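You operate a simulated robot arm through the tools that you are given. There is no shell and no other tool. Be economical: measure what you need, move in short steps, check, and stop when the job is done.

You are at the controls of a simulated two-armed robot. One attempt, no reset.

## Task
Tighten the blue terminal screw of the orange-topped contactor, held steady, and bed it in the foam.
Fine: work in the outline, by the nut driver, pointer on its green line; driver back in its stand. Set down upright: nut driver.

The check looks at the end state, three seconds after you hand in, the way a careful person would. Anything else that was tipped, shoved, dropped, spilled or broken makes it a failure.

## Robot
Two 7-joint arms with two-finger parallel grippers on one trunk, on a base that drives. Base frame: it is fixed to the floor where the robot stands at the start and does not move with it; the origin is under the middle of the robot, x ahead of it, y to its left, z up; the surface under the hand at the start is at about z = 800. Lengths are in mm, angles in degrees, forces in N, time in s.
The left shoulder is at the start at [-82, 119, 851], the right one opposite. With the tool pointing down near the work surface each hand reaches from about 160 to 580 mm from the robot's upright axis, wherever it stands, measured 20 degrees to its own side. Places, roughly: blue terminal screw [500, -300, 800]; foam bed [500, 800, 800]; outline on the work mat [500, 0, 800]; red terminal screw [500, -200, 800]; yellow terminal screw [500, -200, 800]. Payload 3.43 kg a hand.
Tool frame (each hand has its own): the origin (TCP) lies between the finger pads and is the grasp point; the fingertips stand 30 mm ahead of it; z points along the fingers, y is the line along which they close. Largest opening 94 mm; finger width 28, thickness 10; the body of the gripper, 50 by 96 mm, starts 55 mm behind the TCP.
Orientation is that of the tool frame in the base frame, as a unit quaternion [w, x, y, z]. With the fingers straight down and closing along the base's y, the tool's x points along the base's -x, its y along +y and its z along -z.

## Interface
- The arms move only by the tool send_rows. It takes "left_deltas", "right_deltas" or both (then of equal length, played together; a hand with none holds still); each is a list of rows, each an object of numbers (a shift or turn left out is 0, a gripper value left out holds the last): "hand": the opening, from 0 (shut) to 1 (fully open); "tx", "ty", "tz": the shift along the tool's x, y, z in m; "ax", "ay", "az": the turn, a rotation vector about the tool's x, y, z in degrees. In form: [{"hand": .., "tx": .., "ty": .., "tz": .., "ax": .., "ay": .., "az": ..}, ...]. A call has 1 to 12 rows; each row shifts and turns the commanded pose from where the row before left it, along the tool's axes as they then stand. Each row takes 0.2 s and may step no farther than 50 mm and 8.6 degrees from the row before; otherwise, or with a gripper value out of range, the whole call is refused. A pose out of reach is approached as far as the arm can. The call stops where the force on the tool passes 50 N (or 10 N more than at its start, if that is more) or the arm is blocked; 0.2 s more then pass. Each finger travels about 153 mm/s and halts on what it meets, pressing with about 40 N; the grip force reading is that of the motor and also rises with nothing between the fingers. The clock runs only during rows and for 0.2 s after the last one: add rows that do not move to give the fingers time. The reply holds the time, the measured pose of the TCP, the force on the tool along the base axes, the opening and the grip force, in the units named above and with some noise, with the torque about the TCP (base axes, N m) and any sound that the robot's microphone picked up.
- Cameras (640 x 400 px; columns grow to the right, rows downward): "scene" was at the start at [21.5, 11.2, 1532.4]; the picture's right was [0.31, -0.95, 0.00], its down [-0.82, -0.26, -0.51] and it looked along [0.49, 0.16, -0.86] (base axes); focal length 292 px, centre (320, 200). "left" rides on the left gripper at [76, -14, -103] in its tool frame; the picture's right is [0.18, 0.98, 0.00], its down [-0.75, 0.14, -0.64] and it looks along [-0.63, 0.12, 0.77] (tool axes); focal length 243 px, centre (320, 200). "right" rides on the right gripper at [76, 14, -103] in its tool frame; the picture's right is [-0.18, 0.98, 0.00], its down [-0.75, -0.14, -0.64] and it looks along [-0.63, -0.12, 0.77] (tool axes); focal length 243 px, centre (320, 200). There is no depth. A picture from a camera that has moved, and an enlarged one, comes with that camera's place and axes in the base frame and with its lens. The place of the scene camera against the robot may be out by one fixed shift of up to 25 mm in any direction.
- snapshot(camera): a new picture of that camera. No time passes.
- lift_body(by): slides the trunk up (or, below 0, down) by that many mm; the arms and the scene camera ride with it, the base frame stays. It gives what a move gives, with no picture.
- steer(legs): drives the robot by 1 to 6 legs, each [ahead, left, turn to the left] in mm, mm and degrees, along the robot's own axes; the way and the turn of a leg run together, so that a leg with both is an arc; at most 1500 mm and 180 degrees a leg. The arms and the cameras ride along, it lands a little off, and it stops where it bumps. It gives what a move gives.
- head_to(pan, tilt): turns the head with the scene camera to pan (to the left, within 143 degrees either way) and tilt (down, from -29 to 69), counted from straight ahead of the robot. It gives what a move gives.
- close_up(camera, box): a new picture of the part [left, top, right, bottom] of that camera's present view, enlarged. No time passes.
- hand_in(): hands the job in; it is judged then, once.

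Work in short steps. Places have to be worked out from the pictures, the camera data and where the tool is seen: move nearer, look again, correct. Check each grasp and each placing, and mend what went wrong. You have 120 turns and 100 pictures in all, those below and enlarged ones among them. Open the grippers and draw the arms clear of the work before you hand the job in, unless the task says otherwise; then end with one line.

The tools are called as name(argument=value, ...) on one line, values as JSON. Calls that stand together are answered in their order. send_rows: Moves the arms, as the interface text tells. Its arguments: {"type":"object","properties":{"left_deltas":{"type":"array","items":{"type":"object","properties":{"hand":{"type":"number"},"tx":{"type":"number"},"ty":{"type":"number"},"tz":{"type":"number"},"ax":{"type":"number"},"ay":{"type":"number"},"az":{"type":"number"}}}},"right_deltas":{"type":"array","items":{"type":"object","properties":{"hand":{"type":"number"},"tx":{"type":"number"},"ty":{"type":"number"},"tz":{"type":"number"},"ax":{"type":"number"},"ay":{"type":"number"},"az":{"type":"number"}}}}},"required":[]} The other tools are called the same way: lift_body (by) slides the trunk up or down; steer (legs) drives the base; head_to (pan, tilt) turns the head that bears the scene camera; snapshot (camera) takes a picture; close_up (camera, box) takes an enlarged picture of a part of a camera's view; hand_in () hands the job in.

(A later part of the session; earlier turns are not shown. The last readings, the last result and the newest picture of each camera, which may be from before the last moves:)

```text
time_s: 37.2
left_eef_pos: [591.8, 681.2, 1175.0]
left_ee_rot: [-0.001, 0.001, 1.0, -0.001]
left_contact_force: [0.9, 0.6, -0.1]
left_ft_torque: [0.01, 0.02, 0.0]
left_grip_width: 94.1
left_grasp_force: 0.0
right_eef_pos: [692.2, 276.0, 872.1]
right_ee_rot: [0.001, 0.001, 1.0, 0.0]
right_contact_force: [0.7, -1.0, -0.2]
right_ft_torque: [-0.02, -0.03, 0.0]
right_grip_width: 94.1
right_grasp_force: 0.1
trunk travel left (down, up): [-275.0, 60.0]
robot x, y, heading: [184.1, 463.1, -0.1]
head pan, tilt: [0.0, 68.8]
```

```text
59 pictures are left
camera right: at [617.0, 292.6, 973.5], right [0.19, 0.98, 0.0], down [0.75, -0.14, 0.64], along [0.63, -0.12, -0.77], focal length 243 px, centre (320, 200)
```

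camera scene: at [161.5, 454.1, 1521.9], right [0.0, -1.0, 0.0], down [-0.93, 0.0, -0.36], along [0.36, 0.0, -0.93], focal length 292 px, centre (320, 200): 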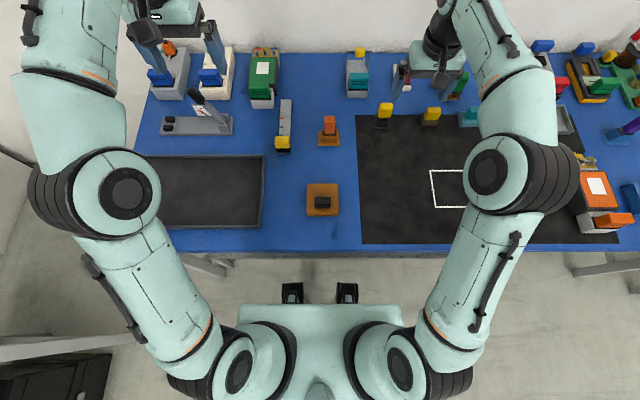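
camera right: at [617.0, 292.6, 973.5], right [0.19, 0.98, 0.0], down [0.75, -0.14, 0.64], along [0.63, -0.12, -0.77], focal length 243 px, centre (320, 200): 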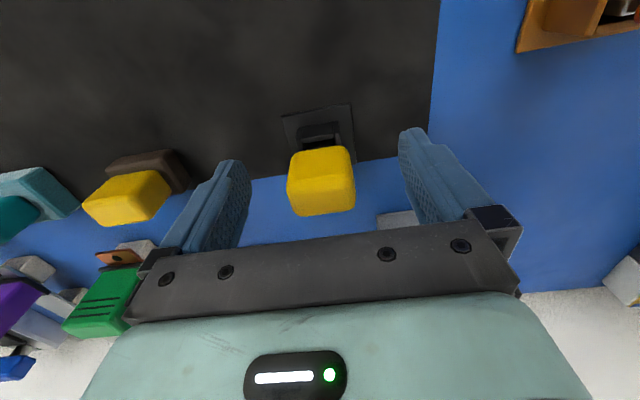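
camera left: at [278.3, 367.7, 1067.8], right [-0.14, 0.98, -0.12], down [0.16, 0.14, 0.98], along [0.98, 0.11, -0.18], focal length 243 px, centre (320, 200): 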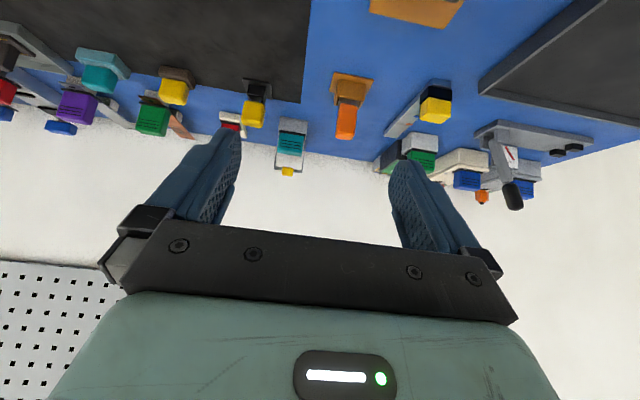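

Handle is centred at the TCP. Close the fingers.

send_rows(right_deltas=[{"hand": 0.5}, {"hand": 0.3}, {"hand": 0.1}, {"hand": 0.0}, {}])

snapshot(camera="right")

```text
time_s: 38.4
left_eef_pos: [591.6, 681.2, 1175.6]
left_ee_rot: [-0.001, 0.001, 1.0, -0.001]
left_contact_force: [-0.2, -0.4, 0.2]
left_ft_torque: [-0.01, -0.01, 0.01]
left_grip_width: 94.2
left_grasp_force: 0.0
right_eef_pos: [693.1, 277.0, 872.4]
right_ee_rot: [0.0, 0.001, 1.0, 0.0]
right_contact_force: [0.7, -0.9, 0.4]
right_ft_torque: [-0.02, 0.01, -0.01]
right_grip_width: 41.1
right_grasp_force: 40.3
trunk travel left (down, up): [-275.0, 60.0]
robot x, y, heading: [189.7, 463.4, -0.4]
head pan, tilt: [0.0, 68.8]
```

```text
58 pictures are left
camera right: at [617.0, 292.7, 973.9], right [0.19, 0.98, 0.0], down [0.75, -0.14, 0.64], along [0.63, -0.12, -0.77], focal length 243 px, centre (320, 200)
```

right: 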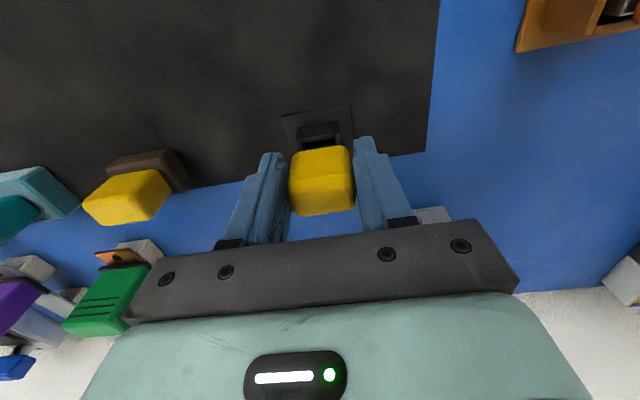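

Gripped (41 mm). Grip pose noted: (693, 277, 872). Lift straight up.

send_rows(right_deltas=[{"tz": -0.02}, {"tz": -0.03}, {"tz": -0.04}, {"tz": -0.04}])

snapshot(camera="right")

snapshot(camera="scene")

```text
time_s: 39.4
left_eef_pos: [591.7, 679.8, 1175.6]
left_ee_rot: [0.001, 0.001, 1.0, -0.001]
left_contact_force: [0.4, -0.1, -0.2]
left_ft_torque: [0.01, 0.03, -0.04]
left_grip_width: 94.2
left_grasp_force: 0.0
right_eef_pos: [695.4, 278.5, 1001.9]
right_ee_rot: [0.0, 0.0, 1.0, 0.0]
right_contact_force: [-0.1, 0.3, -0.9]
right_ft_torque: [-0.01, 0.01, 0.0]
right_grip_width: 41.2
right_grasp_force: 40.1
trunk travel left (down, up): [-275.0, 60.0]
robot x, y, heading: [189.1, 466.2, -0.2]
head pan, tilt: [0.0, 68.8]
```

```text
57 pictures are left
camera right: at [618.7, 293.5, 1104.1], right [0.19, 0.98, 0.0], down [0.75, -0.14, 0.64], along [0.63, -0.12, -0.77], focal length 243 px, centre (320, 200)
```

right: 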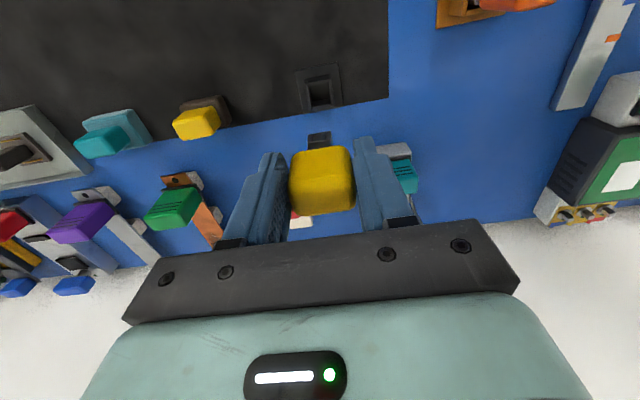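

```text
56 pictures are left
camera scene: at [200.6, 454.2, 1521.8], right [0.0, -1.0, 0.0], down [-0.93, 0.0, -0.36], along [0.36, 0.0, -0.93], focal length 292 px, centre (320, 200)
```

scene: 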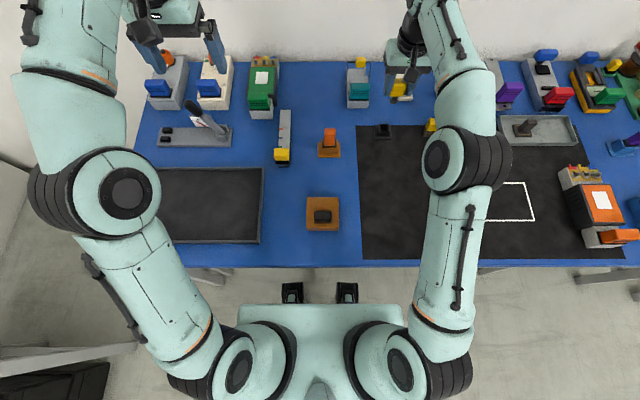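

The stand stayed. Check the tip in a close-up and see if the left camera sees it.

close_up(camera="right", box=[280, 60, 380, 220])

close_up(camera="scene", box=[360, 40, 440, 140])

```text
2.50 times, centred on (330, 140) of right
camera zoom: at [618.7, 293.5, 1104.1], right [0.19, 0.98, 0.0], down [0.75, -0.14, 0.64], along [0.63, -0.12, -0.77], focal length 606 px, centre (295, 350)
```

zoom: 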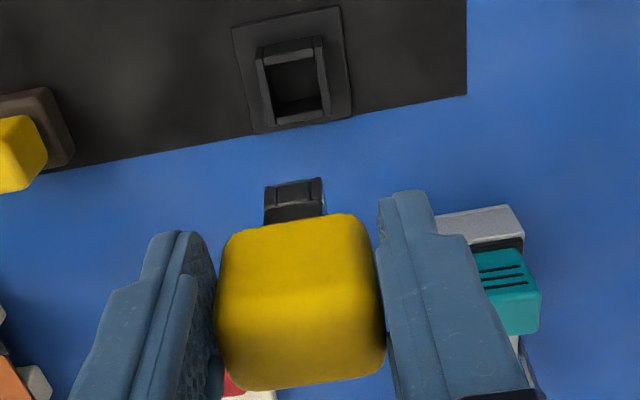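

```text
4.00 times, centred on (400, 90) of scene
camera zoom: at [200.6, 454.2, 1521.8], right [0.0, -1.0, 0.0], down [-0.93, 0.0, -0.36], along [0.36, 0.0, -0.93], focal length 1169 px, centre (0, 640)
```

zoom: 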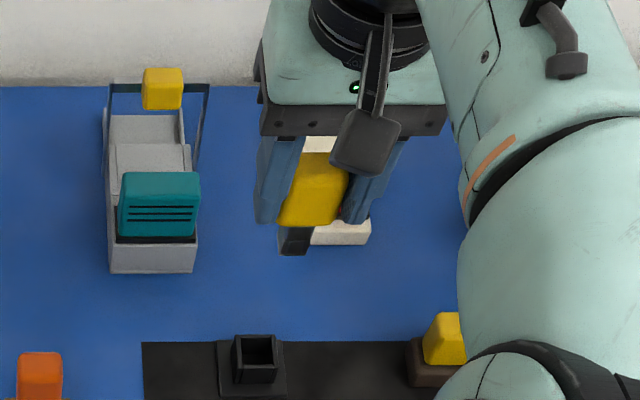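

It is a square-socket driver: the nut driver. Now I check contactor geometry from this viewpoint (height of the body relative to screws) before deciding on the grip height.

close_up(camera="scene", box=[540, 150, 640, 260])

close_up(camera="left", box=[0, 60, 240, 260])

```text
3.64 times, centred on (590, 205) of scene
camera zoom: at [200.6, 454.2, 1521.8], right [0.0, -1.0, 0.0], down [-0.93, 0.0, -0.36], along [0.36, 0.0, -0.93], focal length 1062 px, centre (-662, 182)
```

zoom: 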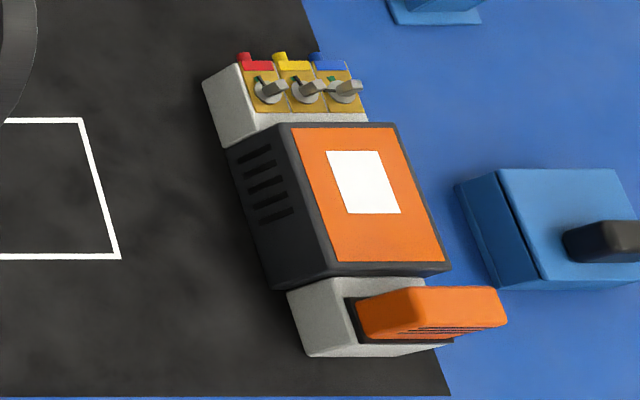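

```text
2.00 times, centred on (120, 160) of left
camera zoom: at [514.7, 667.6, 1276.6], right [-0.18, 0.98, 0.0], down [0.75, 0.14, 0.64], along [0.63, 0.12, -0.77], focal length 485 px, centre (720, 280)
```

zoom: 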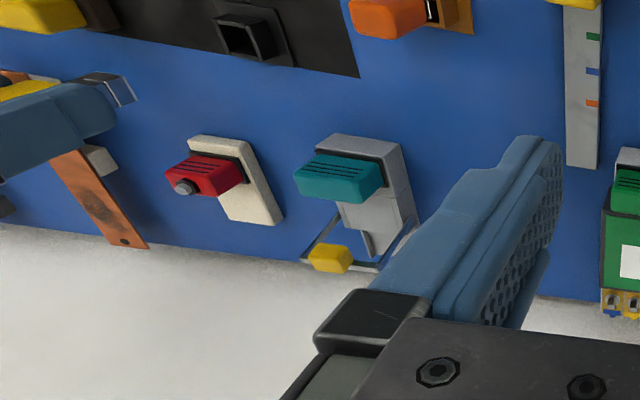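

Body stands ~20 mm above the terminal plates, so I want a higher grip on the handle. Lower back into the stand, regrip 9 mm higher.

send_rows(right_deltas=[{"tz": 0.04, "tx": 0.001, "ty": -0.0005}, {"tz": 0.04}, {"tz": 0.02}, {"tz": 0.015}, {"tz": 0.012}, {}])

snapshot(camera="right")

```text
time_s: 40.8
left_eef_pos: [591.8, 680.8, 1175.0]
left_ee_rot: [0.001, 0.001, 1.0, 0.0]
left_contact_force: [-0.4, -0.5, 0.4]
left_ft_torque: [0.01, 0.0, -0.01]
left_grip_width: 94.0
left_grasp_force: 0.0
right_eef_pos: [691.5, 277.3, 872.4]
right_ee_rot: [0.001, 0.001, 1.0, 0.0]
right_contact_force: [0.1, 0.3, -0.9]
right_ft_torque: [0.01, 0.0, 0.02]
right_grip_width: 41.2
right_grasp_force: 39.5
trunk travel left (down, up): [-275.0, 60.0]
robot x, y, heading: [190.2, 458.9, -0.1]
head pan, tilt: [0.0, 68.8]
```

```text
51 pictures are left
camera right: at [616.4, 292.7, 976.1], right [0.19, 0.98, 0.0], down [0.75, -0.14, 0.64], along [0.63, -0.12, -0.77], focal length 243 px, centre (320, 200)
```

right: 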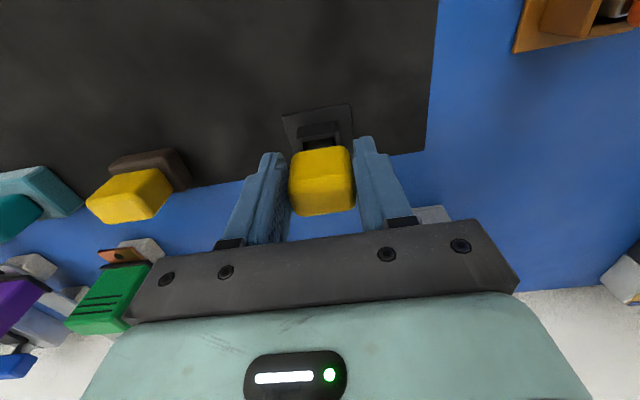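

Back in the stand without contact force. Release, rise 9 mm, regrip, lift.

send_rows(right_deltas=[{"tz": 0.001}, {"hand": 0.65}, {}, {"tz": -0.01}, {}, {"hand": 0.3}, {"hand": 0.0}, {}, {"tz": -0.03}, {"tz": -0.04}, {"tz": -0.04}, {"tz": -0.03}])

snapshot(camera="right")

```text
time_s: 43.4
left_eef_pos: [591.3, 681.2, 1176.2]
left_ee_rot: [0.001, 0.001, 1.0, -0.001]
left_contact_force: [0.2, 0.5, 0.4]
left_ft_torque: [0.02, -0.01, -0.03]
left_grip_width: 93.8
left_grasp_force: 0.0
right_eef_pos: [691.3, 276.2, 1023.8]
right_ee_rot: [0.0, 0.001, 1.0, 0.0]
right_contact_force: [0.8, -0.4, 0.4]
right_ft_torque: [0.0, 0.02, -0.05]
right_grip_width: 36.8
right_grasp_force: 40.1
trunk travel left (down, up): [-275.0, 60.0]
robot x, y, heading: [188.3, 462.7, -0.2]
head pan, tilt: [0.0, 68.8]
```

```text
50 pictures are left
camera right: at [616.0, 293.0, 1126.8], right [0.19, 0.98, 0.0], down [0.75, -0.14, 0.64], along [0.63, -0.12, -0.77], focal length 243 px, centre (320, 200)
```

right: 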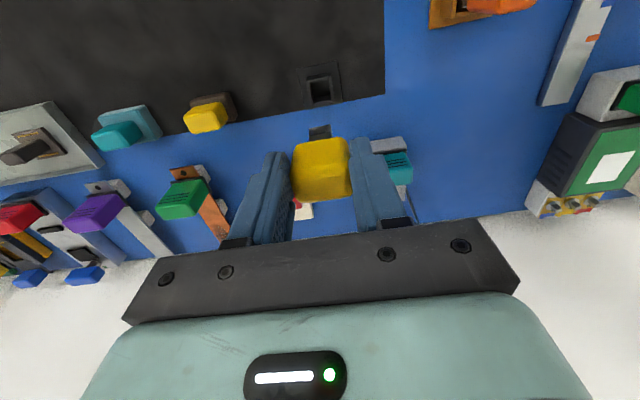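

Grip width is now 36.8; check whether the handle sits straight in the fingers.

close_up(camera="right", box=[260, 100, 390, 240])

```text
2.86 times, centred on (325, 170) of right
camera zoom: at [616.0, 293.0, 1126.8], right [0.19, 0.98, 0.0], down [0.75, -0.14, 0.64], along [0.63, -0.12, -0.77], focal length 693 px, centre (306, 286)
```

zoom: 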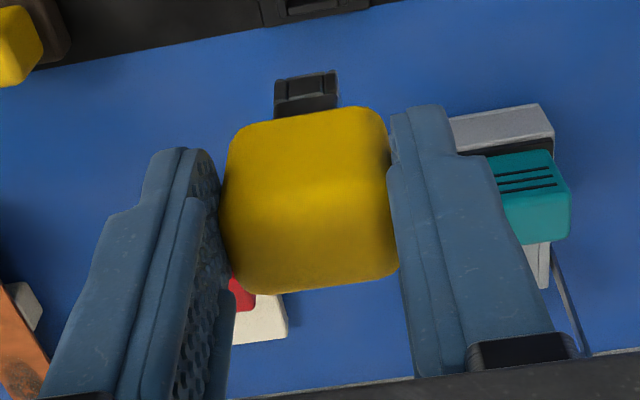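

The tool hangs straight, but it's gripped near the rounded top edge. I'll regrip 5 mm deeper for security.

send_rows(right_deltas=[{"tz": 0.04}, {"tz": 0.04}, {"tz": 0.03}, {"tz": 0.03}, {"hand": 0.65}, {}, {"tz": 0.005}, {}, {"hand": 0.3}, {"hand": 0.0}, {}, {}])

send_rows(right_deltas=[{"tz": -0.03}, {"tz": -0.045}, {"tz": -0.045}, {"tz": -0.045}, {"tz": -0.03}])

snapshot(camera="right")

```text
time_s: 46.0
left_eef_pos: [590.4, 681.6, 1175.2]
left_ee_rot: [0.0, 0.001, 1.0, -0.001]
left_contact_force: [0.1, 0.3, 0.0]
left_ft_torque: [0.02, 0.0, 0.0]
left_grip_width: 94.0
left_grasp_force: 0.2
right_eef_pos: [691.2, 277.4, 879.2]
right_ee_rot: [0.002, 0.002, 1.0, 0.001]
right_contact_force: [1.4, -1.3, 6.7]
right_ft_torque: [-0.14, -0.25, -0.05]
right_grip_width: 36.7
right_grasp_force: 39.8
trunk travel left (down, up): [-275.0, 60.0]
robot x, y, heading: [188.6, 464.9, -0.1]
head pan, tilt: [0.0, 68.8]
```

```text
time_s: 47.2
left_eef_pos: [590.9, 680.3, 1176.7]
left_ee_rot: [0.001, 0.0, 1.0, -0.001]
left_contact_force: [0.3, -0.1, 0.6]
left_ft_torque: [-0.02, 0.01, -0.02]
left_grip_width: 94.1
left_grasp_force: 0.2
right_eef_pos: [684.1, 277.6, 1070.4]
right_ee_rot: [0.0, 0.001, 1.0, 0.0]
right_contact_force: [-0.3, 0.4, -1.1]
right_ft_torque: [0.0, 0.0, 0.01]
right_grip_width: 37.0
right_grasp_force: 40.1
right hand out of reach, approached as far as the arm can: row 5
trunk travel left (down, up): [-275.0, 60.0]
robot x, y, heading: [185.6, 466.5, -0.1]
head pan, tilt: [0.0, 68.8]
```

```text
48 pictures are left
camera right: at [608.7, 293.8, 1173.3], right [0.19, 0.98, 0.0], down [0.75, -0.14, 0.64], along [0.63, -0.12, -0.77], focal length 243 px, centre (320, 200)
```

right: 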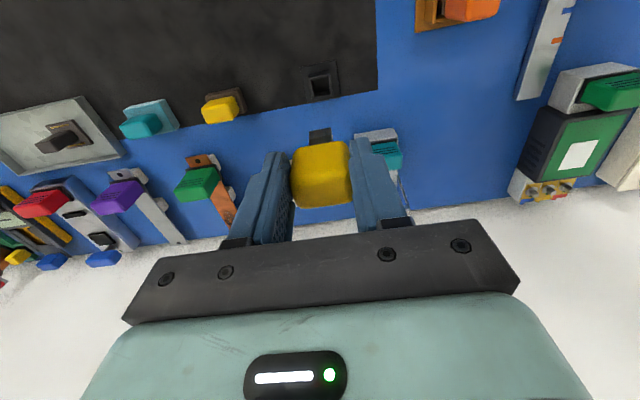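

Secure on the flat sides (36.9 mm). Back off and drive so the left hand can take the contactor at about (455, -243).

steer(legs=[[-186, 0, 0], [0, -850, 0]])

snapshot(camera="left")

snapshot(camera="right")

```text
time_s: 56.2
left_eef_pos: [404.8, -166.9, 1175.3]
left_ee_rot: [-0.001, 0.002, 1.0, -0.001]
left_contact_force: [-0.7, 0.0, 0.5]
left_ft_torque: [0.02, -0.01, 0.02]
left_grip_width: 93.8
left_grasp_force: 0.1
right_eef_pos: [497.5, -570.3, 1070.9]
right_ee_rot: [0.0, 0.002, 1.0, 0.0]
right_contact_force: [0.4, 0.7, -0.7]
right_ft_torque: [-0.01, 0.01, -0.01]
right_grip_width: 36.9
right_grasp_force: 39.9
trunk travel left (down, up): [-275.0, 60.0]
robot x, y, heading: [-2.3, -382.6, -0.4]
head pan, tilt: [0.0, 68.8]
```

```text
47 pictures are left
camera left: at [327.6, -181.3, 1276.6], right [-0.18, 0.98, 0.0], down [0.75, 0.14, 0.64], along [0.63, 0.12, -0.77], focal length 243 px, centre (320, 200)
```

left: 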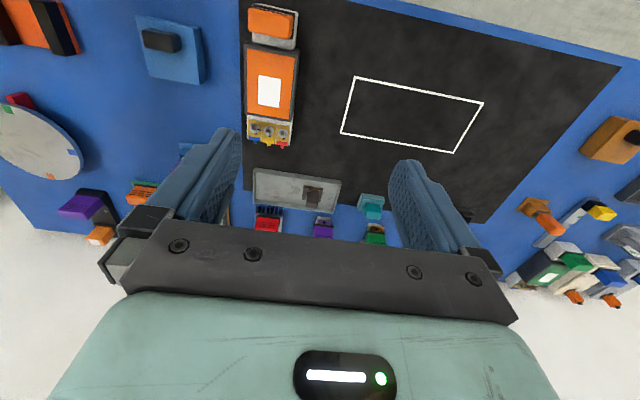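

```text
46 pictures are left
camera right: at [422.0, -555.0, 1172.8], right [0.19, 0.98, 0.0], down [0.75, -0.14, 0.64], along [0.63, -0.12, -0.77], focal length 243 px, centre (320, 200)
```

right: 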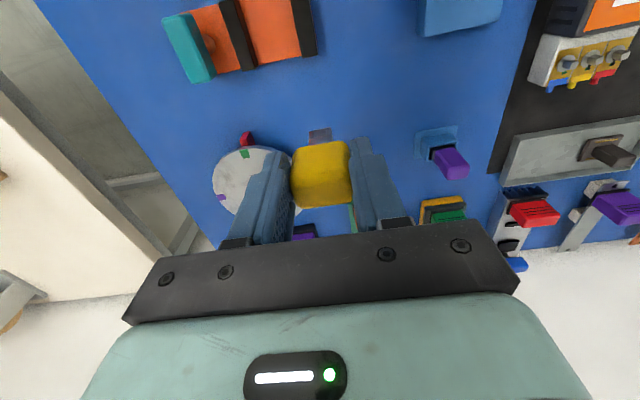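

Body centre ≈ (457, -241), outline ≈ x 425–535, y -97–156. Move the left hand above the body.

send_rows(left_deltas=[{"tx": -0.025, "ty": -0.037}, {"tx": -0.025, "ty": -0.037}, {"tz": 0.045}, {"tz": 0.045}, {"tz": 0.045}, {"tz": 0.045}, {"tz": 0.045}])

snapshot(camera="left")

```text
time_s: 57.8
left_eef_pos: [432.3, -214.6, 943.3]
left_ee_rot: [0.0, 0.002, 1.0, -0.001]
left_contact_force: [0.4, 0.1, -0.5]
left_ft_torque: [-0.03, 0.0, 0.02]
left_grip_width: 93.7
left_grasp_force: 0.0
left hand out of reach, approached as far as the arm can: row 2
right_eef_pos: [498.1, -570.8, 1069.8]
right_ee_rot: [0.0, 0.002, 1.0, 0.0]
right_contact_force: [0.2, 0.2, -0.9]
right_ft_torque: [0.0, 0.03, -0.01]
right_grip_width: 37.0
right_grasp_force: 39.3
trunk travel left (down, up): [-275.0, 60.0]
robot x, y, heading: [-2.3, -385.7, -0.3]
head pan, tilt: [0.0, 68.8]
```

```text
45 pictures are left
camera left: at [356.0, -227.0, 1045.0], right [-0.18, 0.98, 0.0], down [0.75, 0.14, 0.64], along [0.63, 0.12, -0.77], focal length 243 px, centre (320, 200)
```

left: 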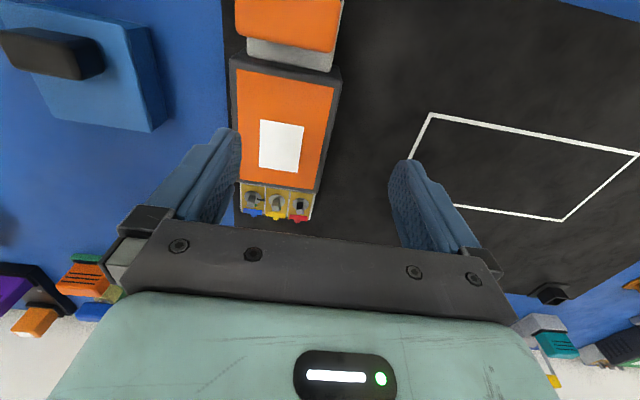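

Body spans y -282..-202 (78 mm), centre (449, -241.5), yaw ≈ +2°. Move over it and down to just above.

send_rows(left_deltas=[{"tx": -0.018, "ty": -0.027}, {"az": -2}, {"tz": 0.03}, {"tz": 0.023}])

snapshot(camera="left")

```text
time_s: 58.8
left_eef_pos: [450.6, -240.9, 891.9]
left_ee_rot: [0.0, -0.015, 1.0, -0.001]
left_contact_force: [-0.1, -0.6, -0.1]
left_ft_torque: [0.03, 0.0, 0.01]
left_grip_width: 93.9
left_grasp_force: 0.0
right_eef_pos: [497.5, -570.5, 1070.5]
right_ee_rot: [0.0, 0.002, 1.0, -0.001]
right_contact_force: [-0.9, 0.4, 0.2]
right_ft_torque: [0.0, -0.03, 0.0]
right_grip_width: 36.8
right_grasp_force: 39.9
trunk travel left (down, up): [-275.0, 60.0]
robot x, y, heading: [-1.5, -386.7, -0.4]
head pan, tilt: [0.0, 68.8]
```

```text
44 pictures are left
camera left: at [374.2, -257.1, 992.2], right [-0.22, 0.98, 0.0], down [0.75, 0.17, 0.64], along [0.63, 0.14, -0.77], focal length 243 px, centre (320, 200)
```

left: 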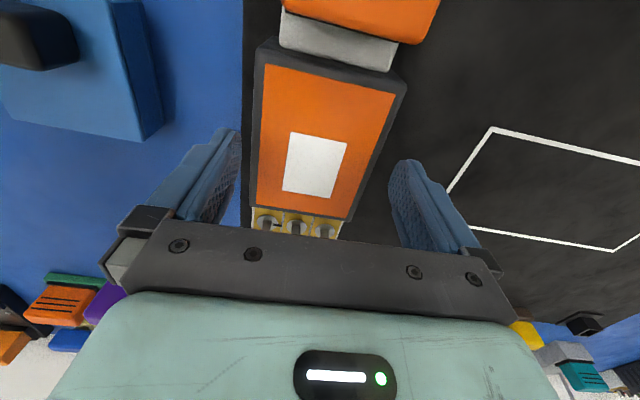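

Refined: centre y ≈ -243, yaw ≈ 0. Undo the small yaw, shift 2 mm and descend around the body.

send_rows(left_deltas=[{"ty": -0.002, "az": 1.5}, {"tz": 0.018}, {"tz": 0.018}, {"tz": 0.018}, {}])

snapshot(camera="left")

```text
time_s: 60.0
left_eef_pos: [450.9, -242.8, 838.1]
left_ee_rot: [0.0, -0.003, 1.0, -0.001]
left_contact_force: [-0.3, 0.1, 0.7]
left_ft_torque: [0.03, 0.0, 0.0]
left_grip_width: 93.9
left_grasp_force: 0.1
right_eef_pos: [496.9, -571.0, 1070.1]
right_ee_rot: [0.0, 0.002, 1.0, 0.0]
right_contact_force: [-0.5, 0.1, -0.1]
right_ft_torque: [0.0, -0.02, 0.04]
right_grip_width: 36.8
right_grasp_force: 40.0
trunk travel left (down, up): [-275.0, 60.0]
robot x, y, heading: [-2.6, -383.1, -0.2]
head pan, tilt: [0.0, 68.8]
```

```text
43 pictures are left
camera left: at [373.6, -256.7, 939.0], right [-0.19, 0.98, 0.0], down [0.75, 0.15, 0.64], along [0.63, 0.12, -0.77], focal length 243 px, centre (320, 200)
```

left: 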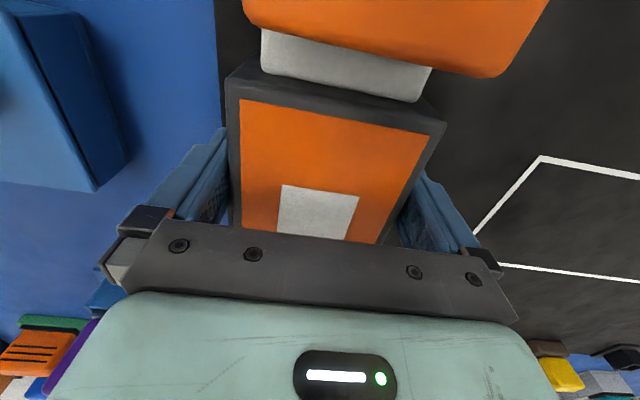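

Straddling cleanly without contact. Close and lift a little.

send_rows(left_deltas=[{"hand": 0.9}, {"hand": 0.85}, {"hand": 0.8}, {"hand": 0.6}, {"hand": 0.3}, {"hand": 0.0}, {}, {"tz": -0.01}, {"tz": -0.02}, {"tz": -0.02}, {}])

snapshot(camera="left")

```text
time_s: 62.4
left_eef_pos: [449.9, -242.0, 887.7]
left_ee_rot: [0.0, -0.003, 1.0, 0.0]
left_contact_force: [-0.5, -0.4, -4.3]
left_ft_torque: [-0.01, 0.0, -0.02]
left_grip_width: 88.4
left_grasp_force: 39.9
right_eef_pos: [499.2, -571.8, 1069.5]
right_ee_rot: [0.0, 0.001, 1.0, 0.0]
right_contact_force: [1.0, 0.3, 0.3]
right_ft_torque: [-0.02, 0.01, 0.01]
right_grip_width: 36.7
right_grasp_force: 40.3
trunk travel left (down, up): [-275.0, 60.0]
robot x, y, heading: [1.9, -385.7, -0.1]
head pan, tilt: [0.0, 68.8]
```

```text
42 pictures are left
camera left: at [374.2, -256.5, 989.2], right [-0.19, 0.98, 0.0], down [0.75, 0.15, 0.64], along [0.63, 0.12, -0.77], focal length 243 px, centre (320, 200)
```

left: 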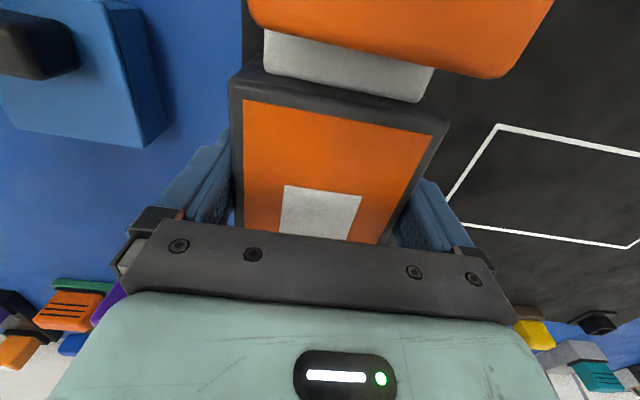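

Contactor held, balanced (4.3 N). Raise, drive 375 left, then turn it 90° clockwise.

send_rows(left_deltas=[{"tz": -0.04}, {"tz": -0.04}])

steer(legs=[[0, 375, 0]])

send_rows(left_deltas=[{"az": 8.2}, {"az": 8.2}, {"az": 8.2}, {"az": 8.2}, {"az": 8.2}, {"az": 8.2}, {"az": 8.2}, {"az": 8.2}, {"az": 8.2}, {"az": 8.2}, {"az": 8}])

snapshot(camera="left")

```text
time_s: 63.0
left_eef_pos: [451.1, -243.2, 967.3]
left_ee_rot: [0.0, -0.002, 1.0, -0.002]
left_contact_force: [-0.4, -0.2, -3.8]
left_ft_torque: [-0.01, 0.02, -0.03]
left_grip_width: 87.9
left_grasp_force: 40.0
right_eef_pos: [497.6, -570.2, 1070.2]
right_ee_rot: [0.0, 0.002, 1.0, 0.001]
right_contact_force: [0.0, 0.1, -0.4]
right_ft_torque: [0.0, 0.0, -0.01]
right_grip_width: 36.8
right_grasp_force: 39.9
trunk travel left (down, up): [-275.0, 60.0]
robot x, y, heading: [2.6, -382.0, 0.0]
head pan, tilt: [0.0, 68.8]
```

```text
time_s: 66.9
left_eef_pos: [451.6, 138.9, 966.3]
left_ee_rot: [0.0, -0.003, 1.0, -0.001]
left_contact_force: [0.7, 0.1, -3.6]
left_ft_torque: [-0.01, 0.03, 0.0]
left_grip_width: 88.2
left_grasp_force: 39.9
right_eef_pos: [498.3, -188.8, 1071.2]
right_ee_rot: [0.0, 0.001, 1.0, 0.0]
right_contact_force: [0.5, 0.7, -0.7]
right_ft_torque: [0.0, 0.0, -0.05]
right_grip_width: 36.7
right_grasp_force: 40.0
trunk travel left (down, up): [-275.0, 60.0]
robot x, y, heading: [2.1, -5.0, -0.1]
head pan, tilt: [0.0, 68.8]
```

```text
time_s: 69.3
left_eef_pos: [452.3, 138.4, 967.9]
left_ee_rot: [0.001, 0.706, 0.709, 0.0]
left_contact_force: [1.4, 0.5, -3.6]
left_ft_torque: [-0.01, 0.01, 0.02]
left_grip_width: 88.1
left_grasp_force: 40.4
right_eef_pos: [498.2, -189.1, 1070.9]
right_ee_rot: [0.0, 0.001, 1.0, 0.0]
right_contact_force: [0.5, -0.1, -0.3]
right_ft_torque: [0.03, 0.0, 0.05]
right_grip_width: 37.3
right_grasp_force: 39.9
trunk travel left (down, up): [-275.0, 60.0]
robot x, y, heading: [5.0, -0.9, -0.3]
head pan, tilt: [0.0, 68.8]
```

```text
41 pictures are left
camera left: at [437.6, 215.5, 1069.0], right [0.98, 0.19, 0.0], down [0.14, -0.75, 0.64], along [0.12, -0.63, -0.77], focal length 243 px, centre (320, 200)
```

left: 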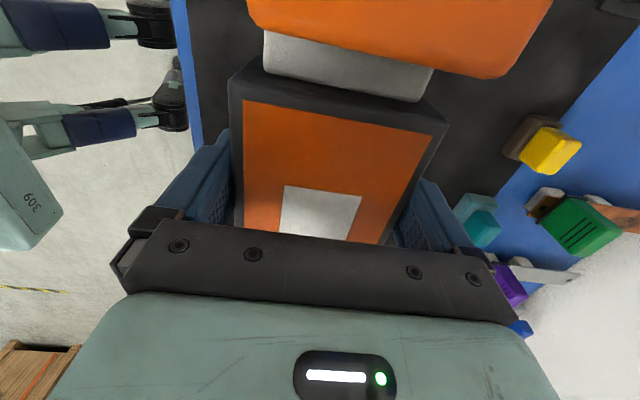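

Rotation worked. Move over the outline target (480, 42) and lower most of the way, then check.

send_rows(left_deltas=[{"tx": -0.04, "ty": 0.014}, {"tx": -0.04, "ty": 0.014}, {"tx": -0.016}, {"tz": 0.04}, {"tz": 0.04}, {"tz": 0.03}])

snapshot(camera="scene")

snapshot(camera="right")

```text
time_s: 70.7
left_eef_pos: [480.8, 41.7, 856.6]
left_ee_rot: [0.001, 0.705, 0.71, -0.001]
left_contact_force: [0.4, 0.3, -3.0]
left_ft_torque: [0.03, 0.01, -0.03]
left_grip_width: 88.2
left_grasp_force: 40.0
right_eef_pos: [500.4, -189.1, 1069.7]
right_ee_rot: [-0.001, 0.002, 1.0, 0.0]
right_contact_force: [-0.5, 0.1, -1.1]
right_ft_torque: [-0.04, 0.02, -0.01]
right_grip_width: 36.8
right_grasp_force: 40.6
trunk travel left (down, up): [-275.0, 60.0]
robot x, y, heading: [4.3, -2.1, -0.2]
head pan, tilt: [0.0, 68.8]
```

```text
40 pictures are left
camera scene: at [15.5, -13.3, 1521.8], right [0.0, -1.0, 0.0], down [-0.93, 0.0, -0.36], along [0.36, 0.0, -0.93], focal length 292 px, centre (320, 200)
```

scene: 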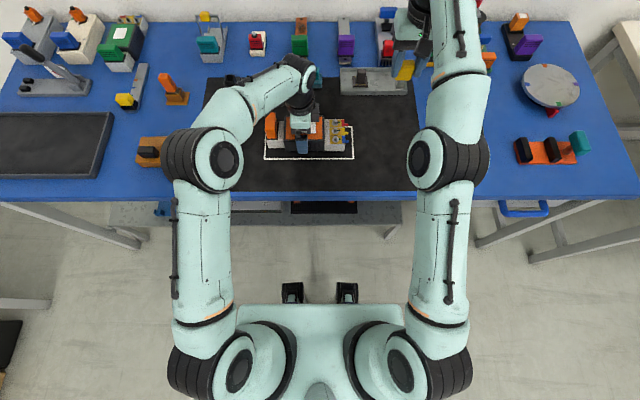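

```text
39 pictures are left
camera right: at [423.8, -174.0, 1172.6], right [0.19, 0.98, 0.0], down [0.75, -0.14, 0.64], along [0.63, -0.12, -0.77], focal length 243 px, centre (320, 200)
```

right: 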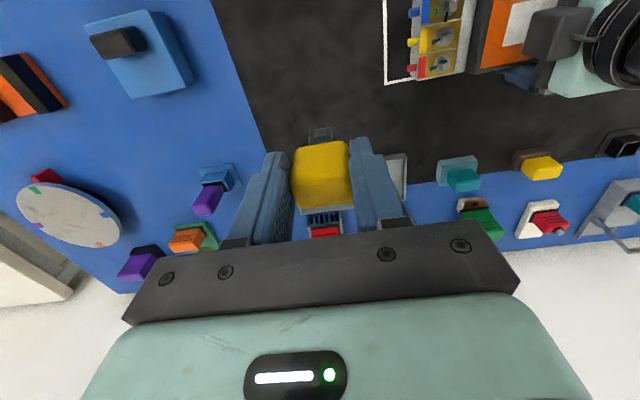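

close_up(camera="scene", box=[240, 90, 380, 180])

close_up(camera="right", box=[370, 0, 500, 100])

```text
4.44 times, centred on (310, 135) of scene
camera zoom: at [15.5, -13.3, 1521.8], right [0.0, -1.0, 0.0], down [-0.93, 0.0, -0.36], along [0.36, 0.0, -0.93], focal length 1299 px, centre (364, 489)
```

zoom: 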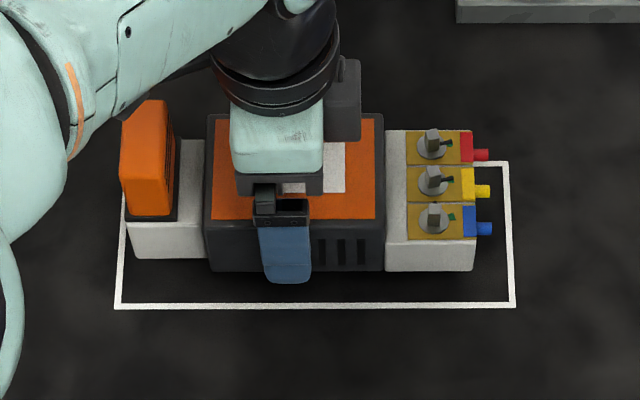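

```text
4.00 times, centred on (435, 50) of right
camera zoom: at [423.8, -174.0, 1172.6], right [0.19, 0.98, 0.0], down [0.75, -0.14, 0.64], along [0.63, -0.12, -0.77], focal length 970 px, centre (-140, 800)
```

zoom: 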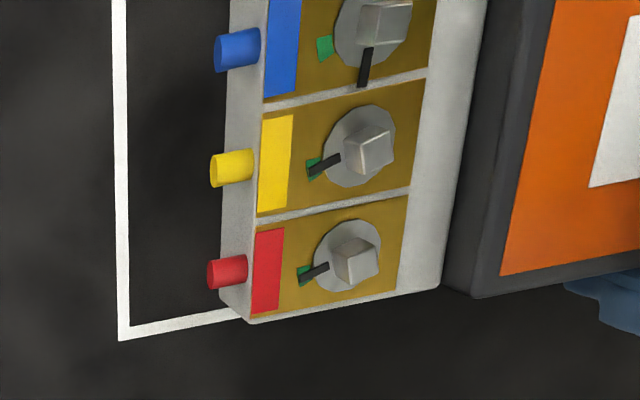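

Position is inside the outline with margins all round. Lower to rest (TCP z ≈ 838) and keep holding.

send_rows(left_deltas=[{"tz": 0.01, "tx": -0.001}, {"tz": 0.006}, {"tz": 0.002}, {"tz": 0.001}, {}])

close_up(camera="scene", box=[240, 90, 380, 180])

```text
time_s: 71.9
left_eef_pos: [481.5, 42.4, 836.9]
left_ee_rot: [0.0, 0.705, 0.709, 0.0]
left_contact_force: [-0.2, -1.1, -4.0]
left_ft_torque: [0.05, -0.03, -0.02]
left_grip_width: 88.2
left_grasp_force: 40.4
right_eef_pos: [499.6, -189.8, 1070.6]
right_ee_rot: [0.0, 0.002, 1.0, 0.0]
right_contact_force: [-0.1, -0.8, -1.5]
right_ft_torque: [0.0, -0.02, 0.04]
right_grip_width: 36.8
right_grasp_force: 40.2
trunk travel left (down, up): [-275.0, 60.0]
robot x, y, heading: [2.0, -6.3, -0.1]
head pan, tilt: [0.0, 68.8]
```

```text
4.44 times, centred on (310, 135) of scene
camera zoom: at [15.1, -13.3, 1521.8], right [0.0, -1.0, 0.0], down [-0.93, 0.0, -0.36], along [0.36, 0.0, -0.93], focal length 1299 px, centre (364, 489)
```

zoom: 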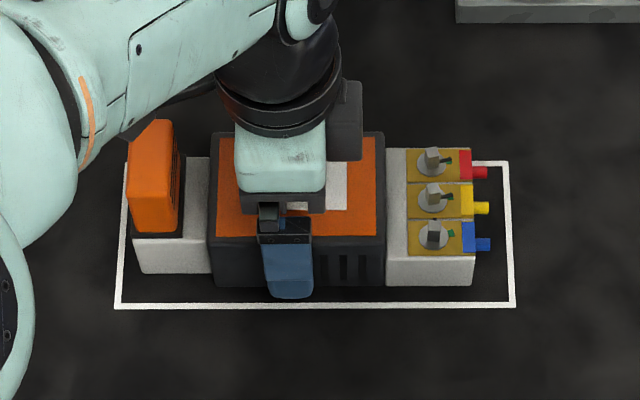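

send_rows(left_deltas=[{"tz": 0.001}, {"tz": 0.001}, {"tz": 0.001}, {}])

```text
time_s: 72.9
left_eef_pos: [481.4, 41.9, 838.8]
left_ee_rot: [0.003, 0.705, 0.709, 0.0]
left_contact_force: [1.1, 1.0, 17.8]
left_ft_torque: [0.7, 0.82, -0.19]
left_grip_width: 88.3
left_grasp_force: 39.9
right_eef_pos: [498.8, -191.6, 1071.7]
right_ee_rot: [0.002, 0.003, 1.0, 0.0]
right_contact_force: [-0.6, 0.1, -0.4]
right_ft_torque: [-0.01, 0.0, 0.03]
right_grip_width: 36.8
right_grasp_force: 39.8
trunk travel left (down, up): [-275.0, 60.0]
robot x, y, heading: [1.0, -4.0, 0.0]
head pan, tilt: [0.0, 68.8]
```

Resting now (slightly pressed); ease off 1.5 mm, and bring the right hand nearer to view the blue screw.

send_rows(left_deltas=[{"tz": -0.0015}, {}, {}, {}], right_deltas=[{"tx": 0.02, "ty": 0.03}, {"tx": 0.02, "ty": 0.03}, {"tz": 0.035, "ty": 0.02}, {"tz": 0.035}])

snapshot(camera="right")

```text
time_s: 73.9
left_eef_pos: [481.1, 41.4, 837.7]
left_ee_rot: [0.002, 0.705, 0.709, -0.001]
left_contact_force: [1.2, 0.2, 10.8]
left_ft_torque: [-0.3, -0.59, -0.12]
left_grip_width: 88.3
left_grasp_force: 40.0
right_eef_pos: [457.6, -109.5, 1001.2]
right_ee_rot: [0.001, 0.001, 1.0, 0.001]
right_contact_force: [0.2, 0.2, 0.4]
right_ft_torque: [0.0, -0.03, -0.03]
right_grip_width: 36.8
right_grasp_force: 39.7
trunk travel left (down, up): [-275.0, 60.0]
robot x, y, heading: [3.9, -3.2, -0.1]
head pan, tilt: [0.0, 68.8]
```

```text
35 pictures are left
camera right: at [383.1, -93.8, 1102.0], right [0.19, 0.98, 0.0], down [0.75, -0.14, 0.64], along [0.63, -0.12, -0.77], focal length 243 px, centre (320, 200)
```

right: 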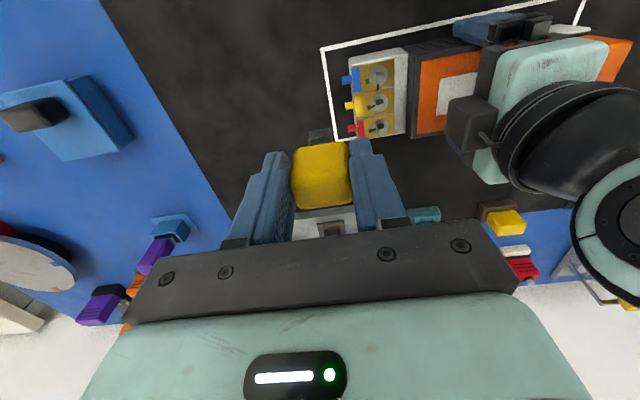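

close_up(camera="right", box=[300, 30, 460, 150])

```text
3.33 times, centred on (380, 90) of right
camera zoom: at [383.1, -93.8, 1102.0], right [0.19, 0.98, 0.0], down [0.75, -0.14, 0.64], along [0.63, -0.12, -0.77], focal length 809 px, centre (120, 567)
```

zoom: 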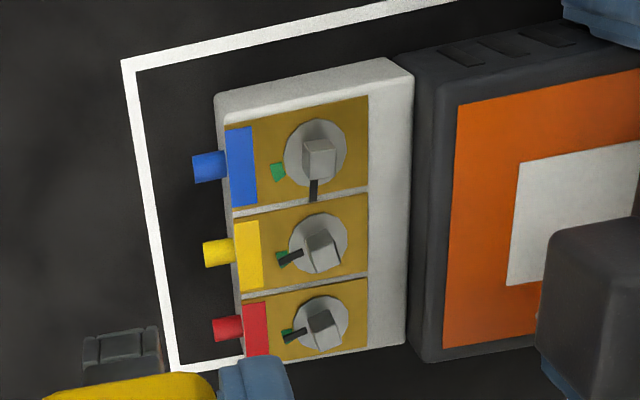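

Blue screw ≈ (456, -48). The left gripper is too near for the right hand to turn freely, so I'll regrip the contactor 32 mm further toward its cap end.

send_rows(left_deltas=[{"hand": 1.0}, {}, {"tz": -0.02}, {"tz": -0.035}, {"tx": 0.016}, {"tx": 0.016}, {}])

snapshot(camera="left")

snapshot(camera="right")

```text
time_s: 75.5
left_eef_pos: [480.7, 73.5, 893.0]
left_ee_rot: [0.0, 0.705, 0.709, 0.001]
left_contact_force: [-0.6, -0.7, 0.0]
left_ft_torque: [0.05, 0.02, 0.0]
left_grip_width: 94.0
left_grasp_force: 0.0
right_eef_pos: [459.7, -110.1, 999.2]
right_ee_rot: [0.0, 0.001, 1.0, 0.001]
right_contact_force: [0.2, -0.8, -0.4]
right_ft_torque: [-0.01, 0.0, 0.02]
right_grip_width: 37.1
right_grasp_force: 39.9
trunk travel left (down, up): [-275.0, 60.0]
robot x, y, heading: [2.1, -2.9, -0.3]
head pan, tilt: [0.0, 68.8]
```

```text
33 pictures are left
camera left: at [465.7, 150.1, 993.8], right [0.98, 0.19, 0.0], down [0.14, -0.75, 0.64], along [0.12, -0.63, -0.77], focal length 243 px, centre (320, 200)
```

left: 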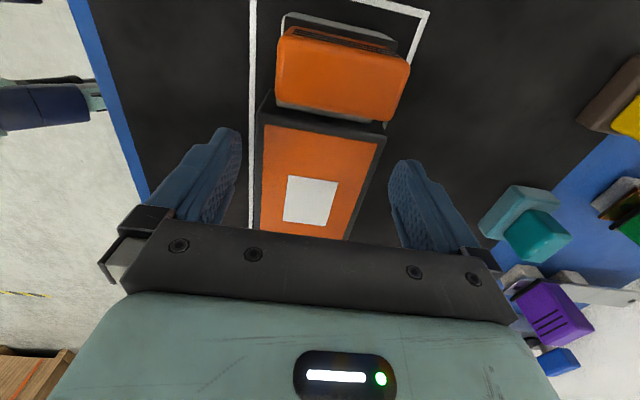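

```text
32 pictures are left
camera right: at [383.8, -94.2, 1102.0], right [0.19, 0.98, 0.0], down [0.75, -0.14, 0.64], along [0.63, -0.12, -0.77], focal length 243 px, centre (320, 200)
```

right: 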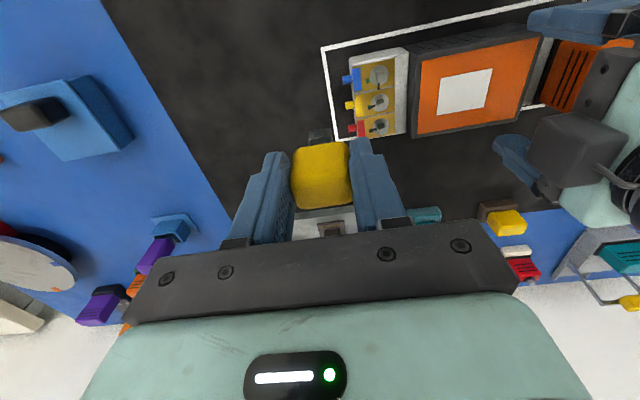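

The contactor stayed put. Lower the left hand and grip again.

send_rows(left_deltas=[{"tz": 0.025}, {"tz": 0.02}, {"tz": 0.01}, {"hand": 0.9}, {"hand": 0.8}, {"hand": 0.4}, {"hand": 0.0}, {}], right_deltas=[{"az": -8.0}, {"az": -8.0}, {"az": -8.0}, {"az": -8.0}, {"az": -8.0}, {"az": -8.0}, {"az": -8.0}, {"az": -8.0}])

snapshot(camera="right")

```text
time_s: 77.3
left_eef_pos: [481.1, 74.7, 836.8]
left_ee_rot: [0.001, 0.705, 0.709, 0.001]
left_contact_force: [1.5, 1.1, 11.5]
left_ft_torque: [0.26, 0.49, -0.17]
left_grip_width: 87.8
left_grasp_force: 39.6
right_eef_pos: [459.1, -109.3, 1001.7]
right_ee_rot: [0.0, -0.529, 0.848, 0.001]
right_contact_force: [0.3, 0.6, -0.7]
right_ft_torque: [0.0, -0.01, -0.03]
right_grip_width: 37.1
right_grasp_force: 40.1
trunk travel left (down, up): [-275.0, 60.0]
robot x, y, heading: [1.2, -2.4, -0.3]
head pan, tilt: [0.0, 68.8]
```

```text
31 pictures are left
camera right: at [413.2, -170.4, 1102.9], right [-0.8, 0.6, 0.0], down [0.46, 0.61, 0.64], along [0.38, 0.52, -0.77], focal length 243 px, centre (320, 200)
```

right: 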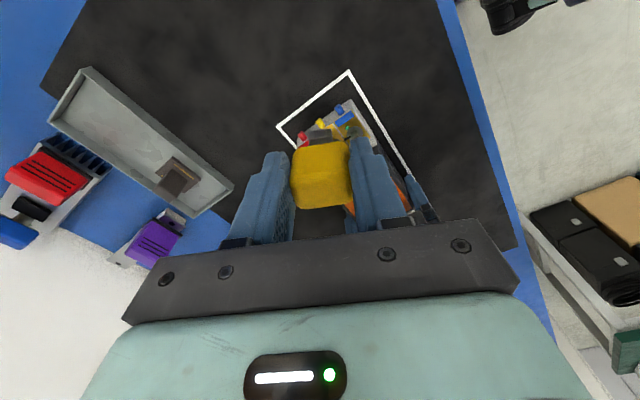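

Grip good. Finish yaw to about -80° and move above the blue screw, staying ~40 mm clear.

send_rows(right_deltas=[{"az": -8}, {"az": -8}, {"tx": -0.03, "ty": 0.007}, {"tx": -0.0296, "ty": 0.0066}, {"tz": 0.03}, {"tz": 0.03}, {}])

close_up(camera="right", box=[240, 50, 400, 230])

close_up(camera="scene", box=[290, 90, 390, 170])

```text
time_s: 78.9
left_eef_pos: [480.9, 74.4, 835.8]
left_ee_rot: [0.001, 0.705, 0.709, 0.0]
left_contact_force: [3.0, 1.2, 15.1]
left_ft_torque: [-0.02, 0.41, -0.31]
left_grip_width: 88.0
left_grasp_force: 39.6
right_eef_pos: [456.3, -49.2, 939.9]
right_ee_rot: [0.001, -0.641, 0.767, 0.0]
right_contact_force: [0.6, 0.2, -0.7]
right_ft_torque: [-0.02, 0.0, -0.02]
right_grip_width: 36.9
right_grasp_force: 40.2
trunk travel left (down, up): [-275.0, 60.0]
robot x, y, heading: [2.3, -3.5, -0.3]
head pan, tilt: [0.0, 68.8]
```

```text
2.22 times, centred on (320, 140) of right
camera zoom: at [429.7, -120.0, 1042.8], right [-0.93, 0.36, 0.0], down [0.27, 0.72, 0.64], along [0.23, 0.6, -0.77], focal length 539 px, centre (320, 333)
```

zoom: 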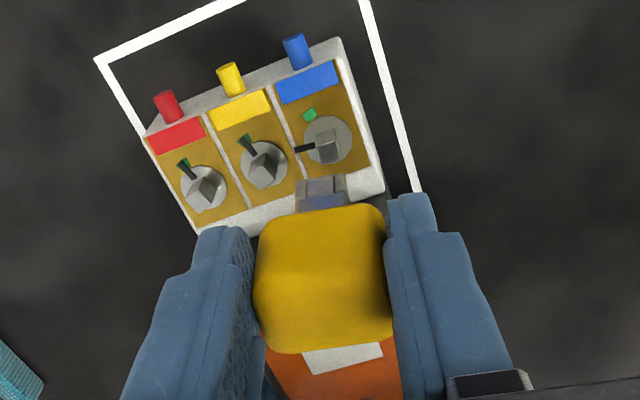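

```text
5.00 times, centred on (340, 130) of scene
camera zoom: at [14.0, -13.3, 1521.9], right [0.0, -1.0, 0.0], down [-0.93, 0.0, -0.36], along [0.36, 0.0, -0.93], focal length 1461 px, centre (220, 550)
```

zoom: 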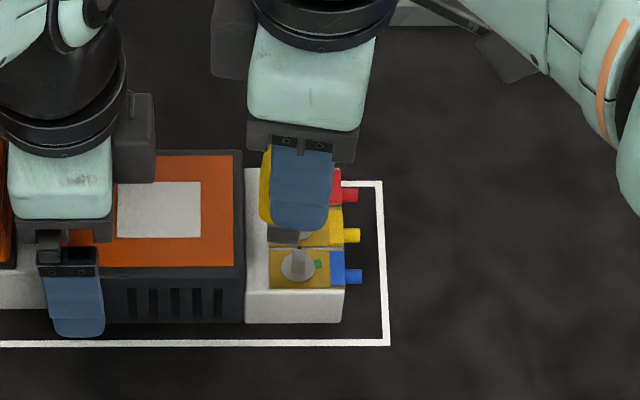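

Screw ≈ (454.6, -46.6); the socket's edge looks nearly parallel to the pointer. Zoom to check the head angle.

close_up(camera="right", box=[300, 90, 350, 145])

```text
7.27 times, centred on (325, 118) of right
camera zoom: at [429.7, -120.0, 1042.8], right [-0.93, 0.36, 0.0], down [0.27, 0.72, 0.64], along [0.23, 0.6, -0.77], focal length 1764 px, centre (284, 800)
```

zoom: 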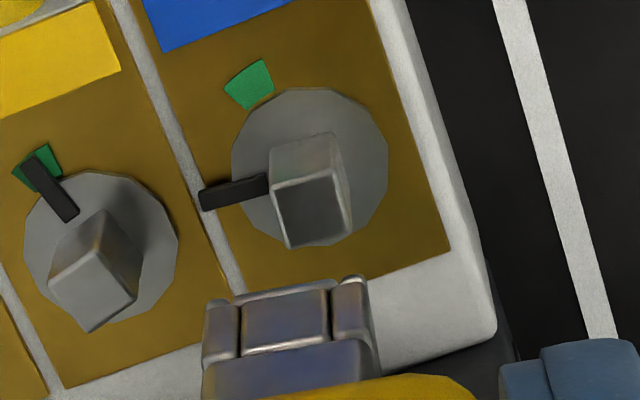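

Turn needed ≈ 70° clockwise. Fine-adjust yaw by -2°, shift onto the screw axis and lower 33 mm to hover just above the head.

send_rows(right_deltas=[{"az": -2}, {"tx": -0.0025, "ty": 0.0022}, {"tz": 0.02}, {"tz": 0.013}, {}])

close_up(camera="right", box=[270, 70, 370, 170])

close_up(camera="scene", box=[320, 110, 370, 150])

```text
time_s: 79.9
left_eef_pos: [479.5, 74.5, 837.7]
left_ee_rot: [0.002, 0.703, 0.711, 0.0]
left_contact_force: [-3.7, 1.4, 10.9]
left_ft_torque: [0.11, 0.66, -0.03]
left_grip_width: 87.9
left_grasp_force: 40.2
right_eef_pos: [454.3, -45.6, 923.5]
right_ee_rot: [0.008, -0.654, 0.756, -0.002]
right_contact_force: [-3.7, -2.7, 12.4]
right_ft_torque: [-0.21, 0.26, -0.01]
right_grip_width: 37.1
right_grasp_force: 40.1
trunk travel left (down, up): [-275.0, 60.0]
robot x, y, heading: [1.0, -6.2, -0.2]
head pan, tilt: [0.0, 68.8]
stopped in row 4 (right hand): the force on the tool passed its limit at 64 N (the readings are from after the stop); the commanded pose is now the measured one
```

```text
4.00 times, centred on (320, 120) of right
camera zoom: at [428.5, -118.0, 1025.3], right [-0.95, 0.32, -0.01], down [0.24, 0.72, 0.65], along [0.22, 0.61, -0.76], focal length 970 px, centre (320, 520)
```

zoom: 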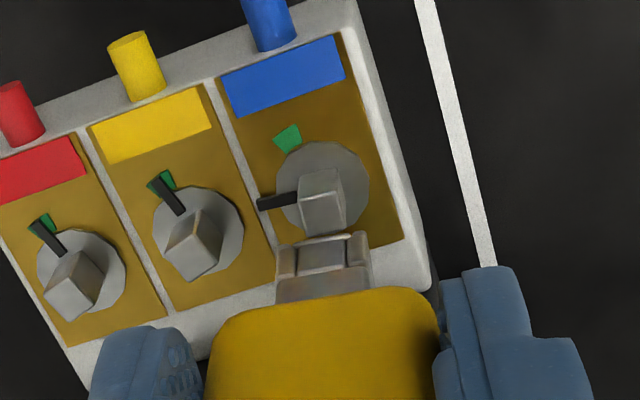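

```text
10.00 times, centred on (345, 130) of scene
camera zoom: at [12.2, -13.4, 1521.8], right [0.0, -1.0, 0.0], down [-0.93, 0.0, -0.36], along [0.36, 0.0, -0.93], focal length 2922 px, centre (70, 900)
```

zoom: 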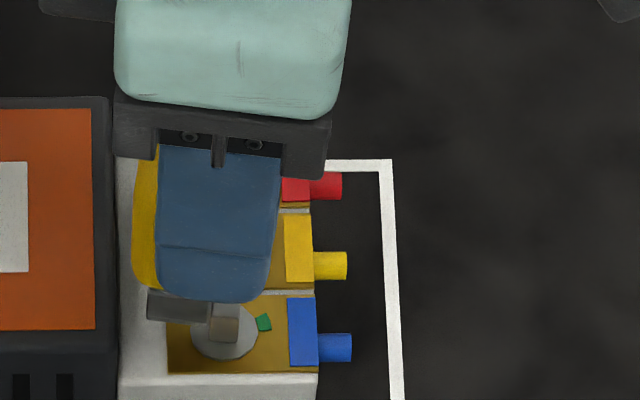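

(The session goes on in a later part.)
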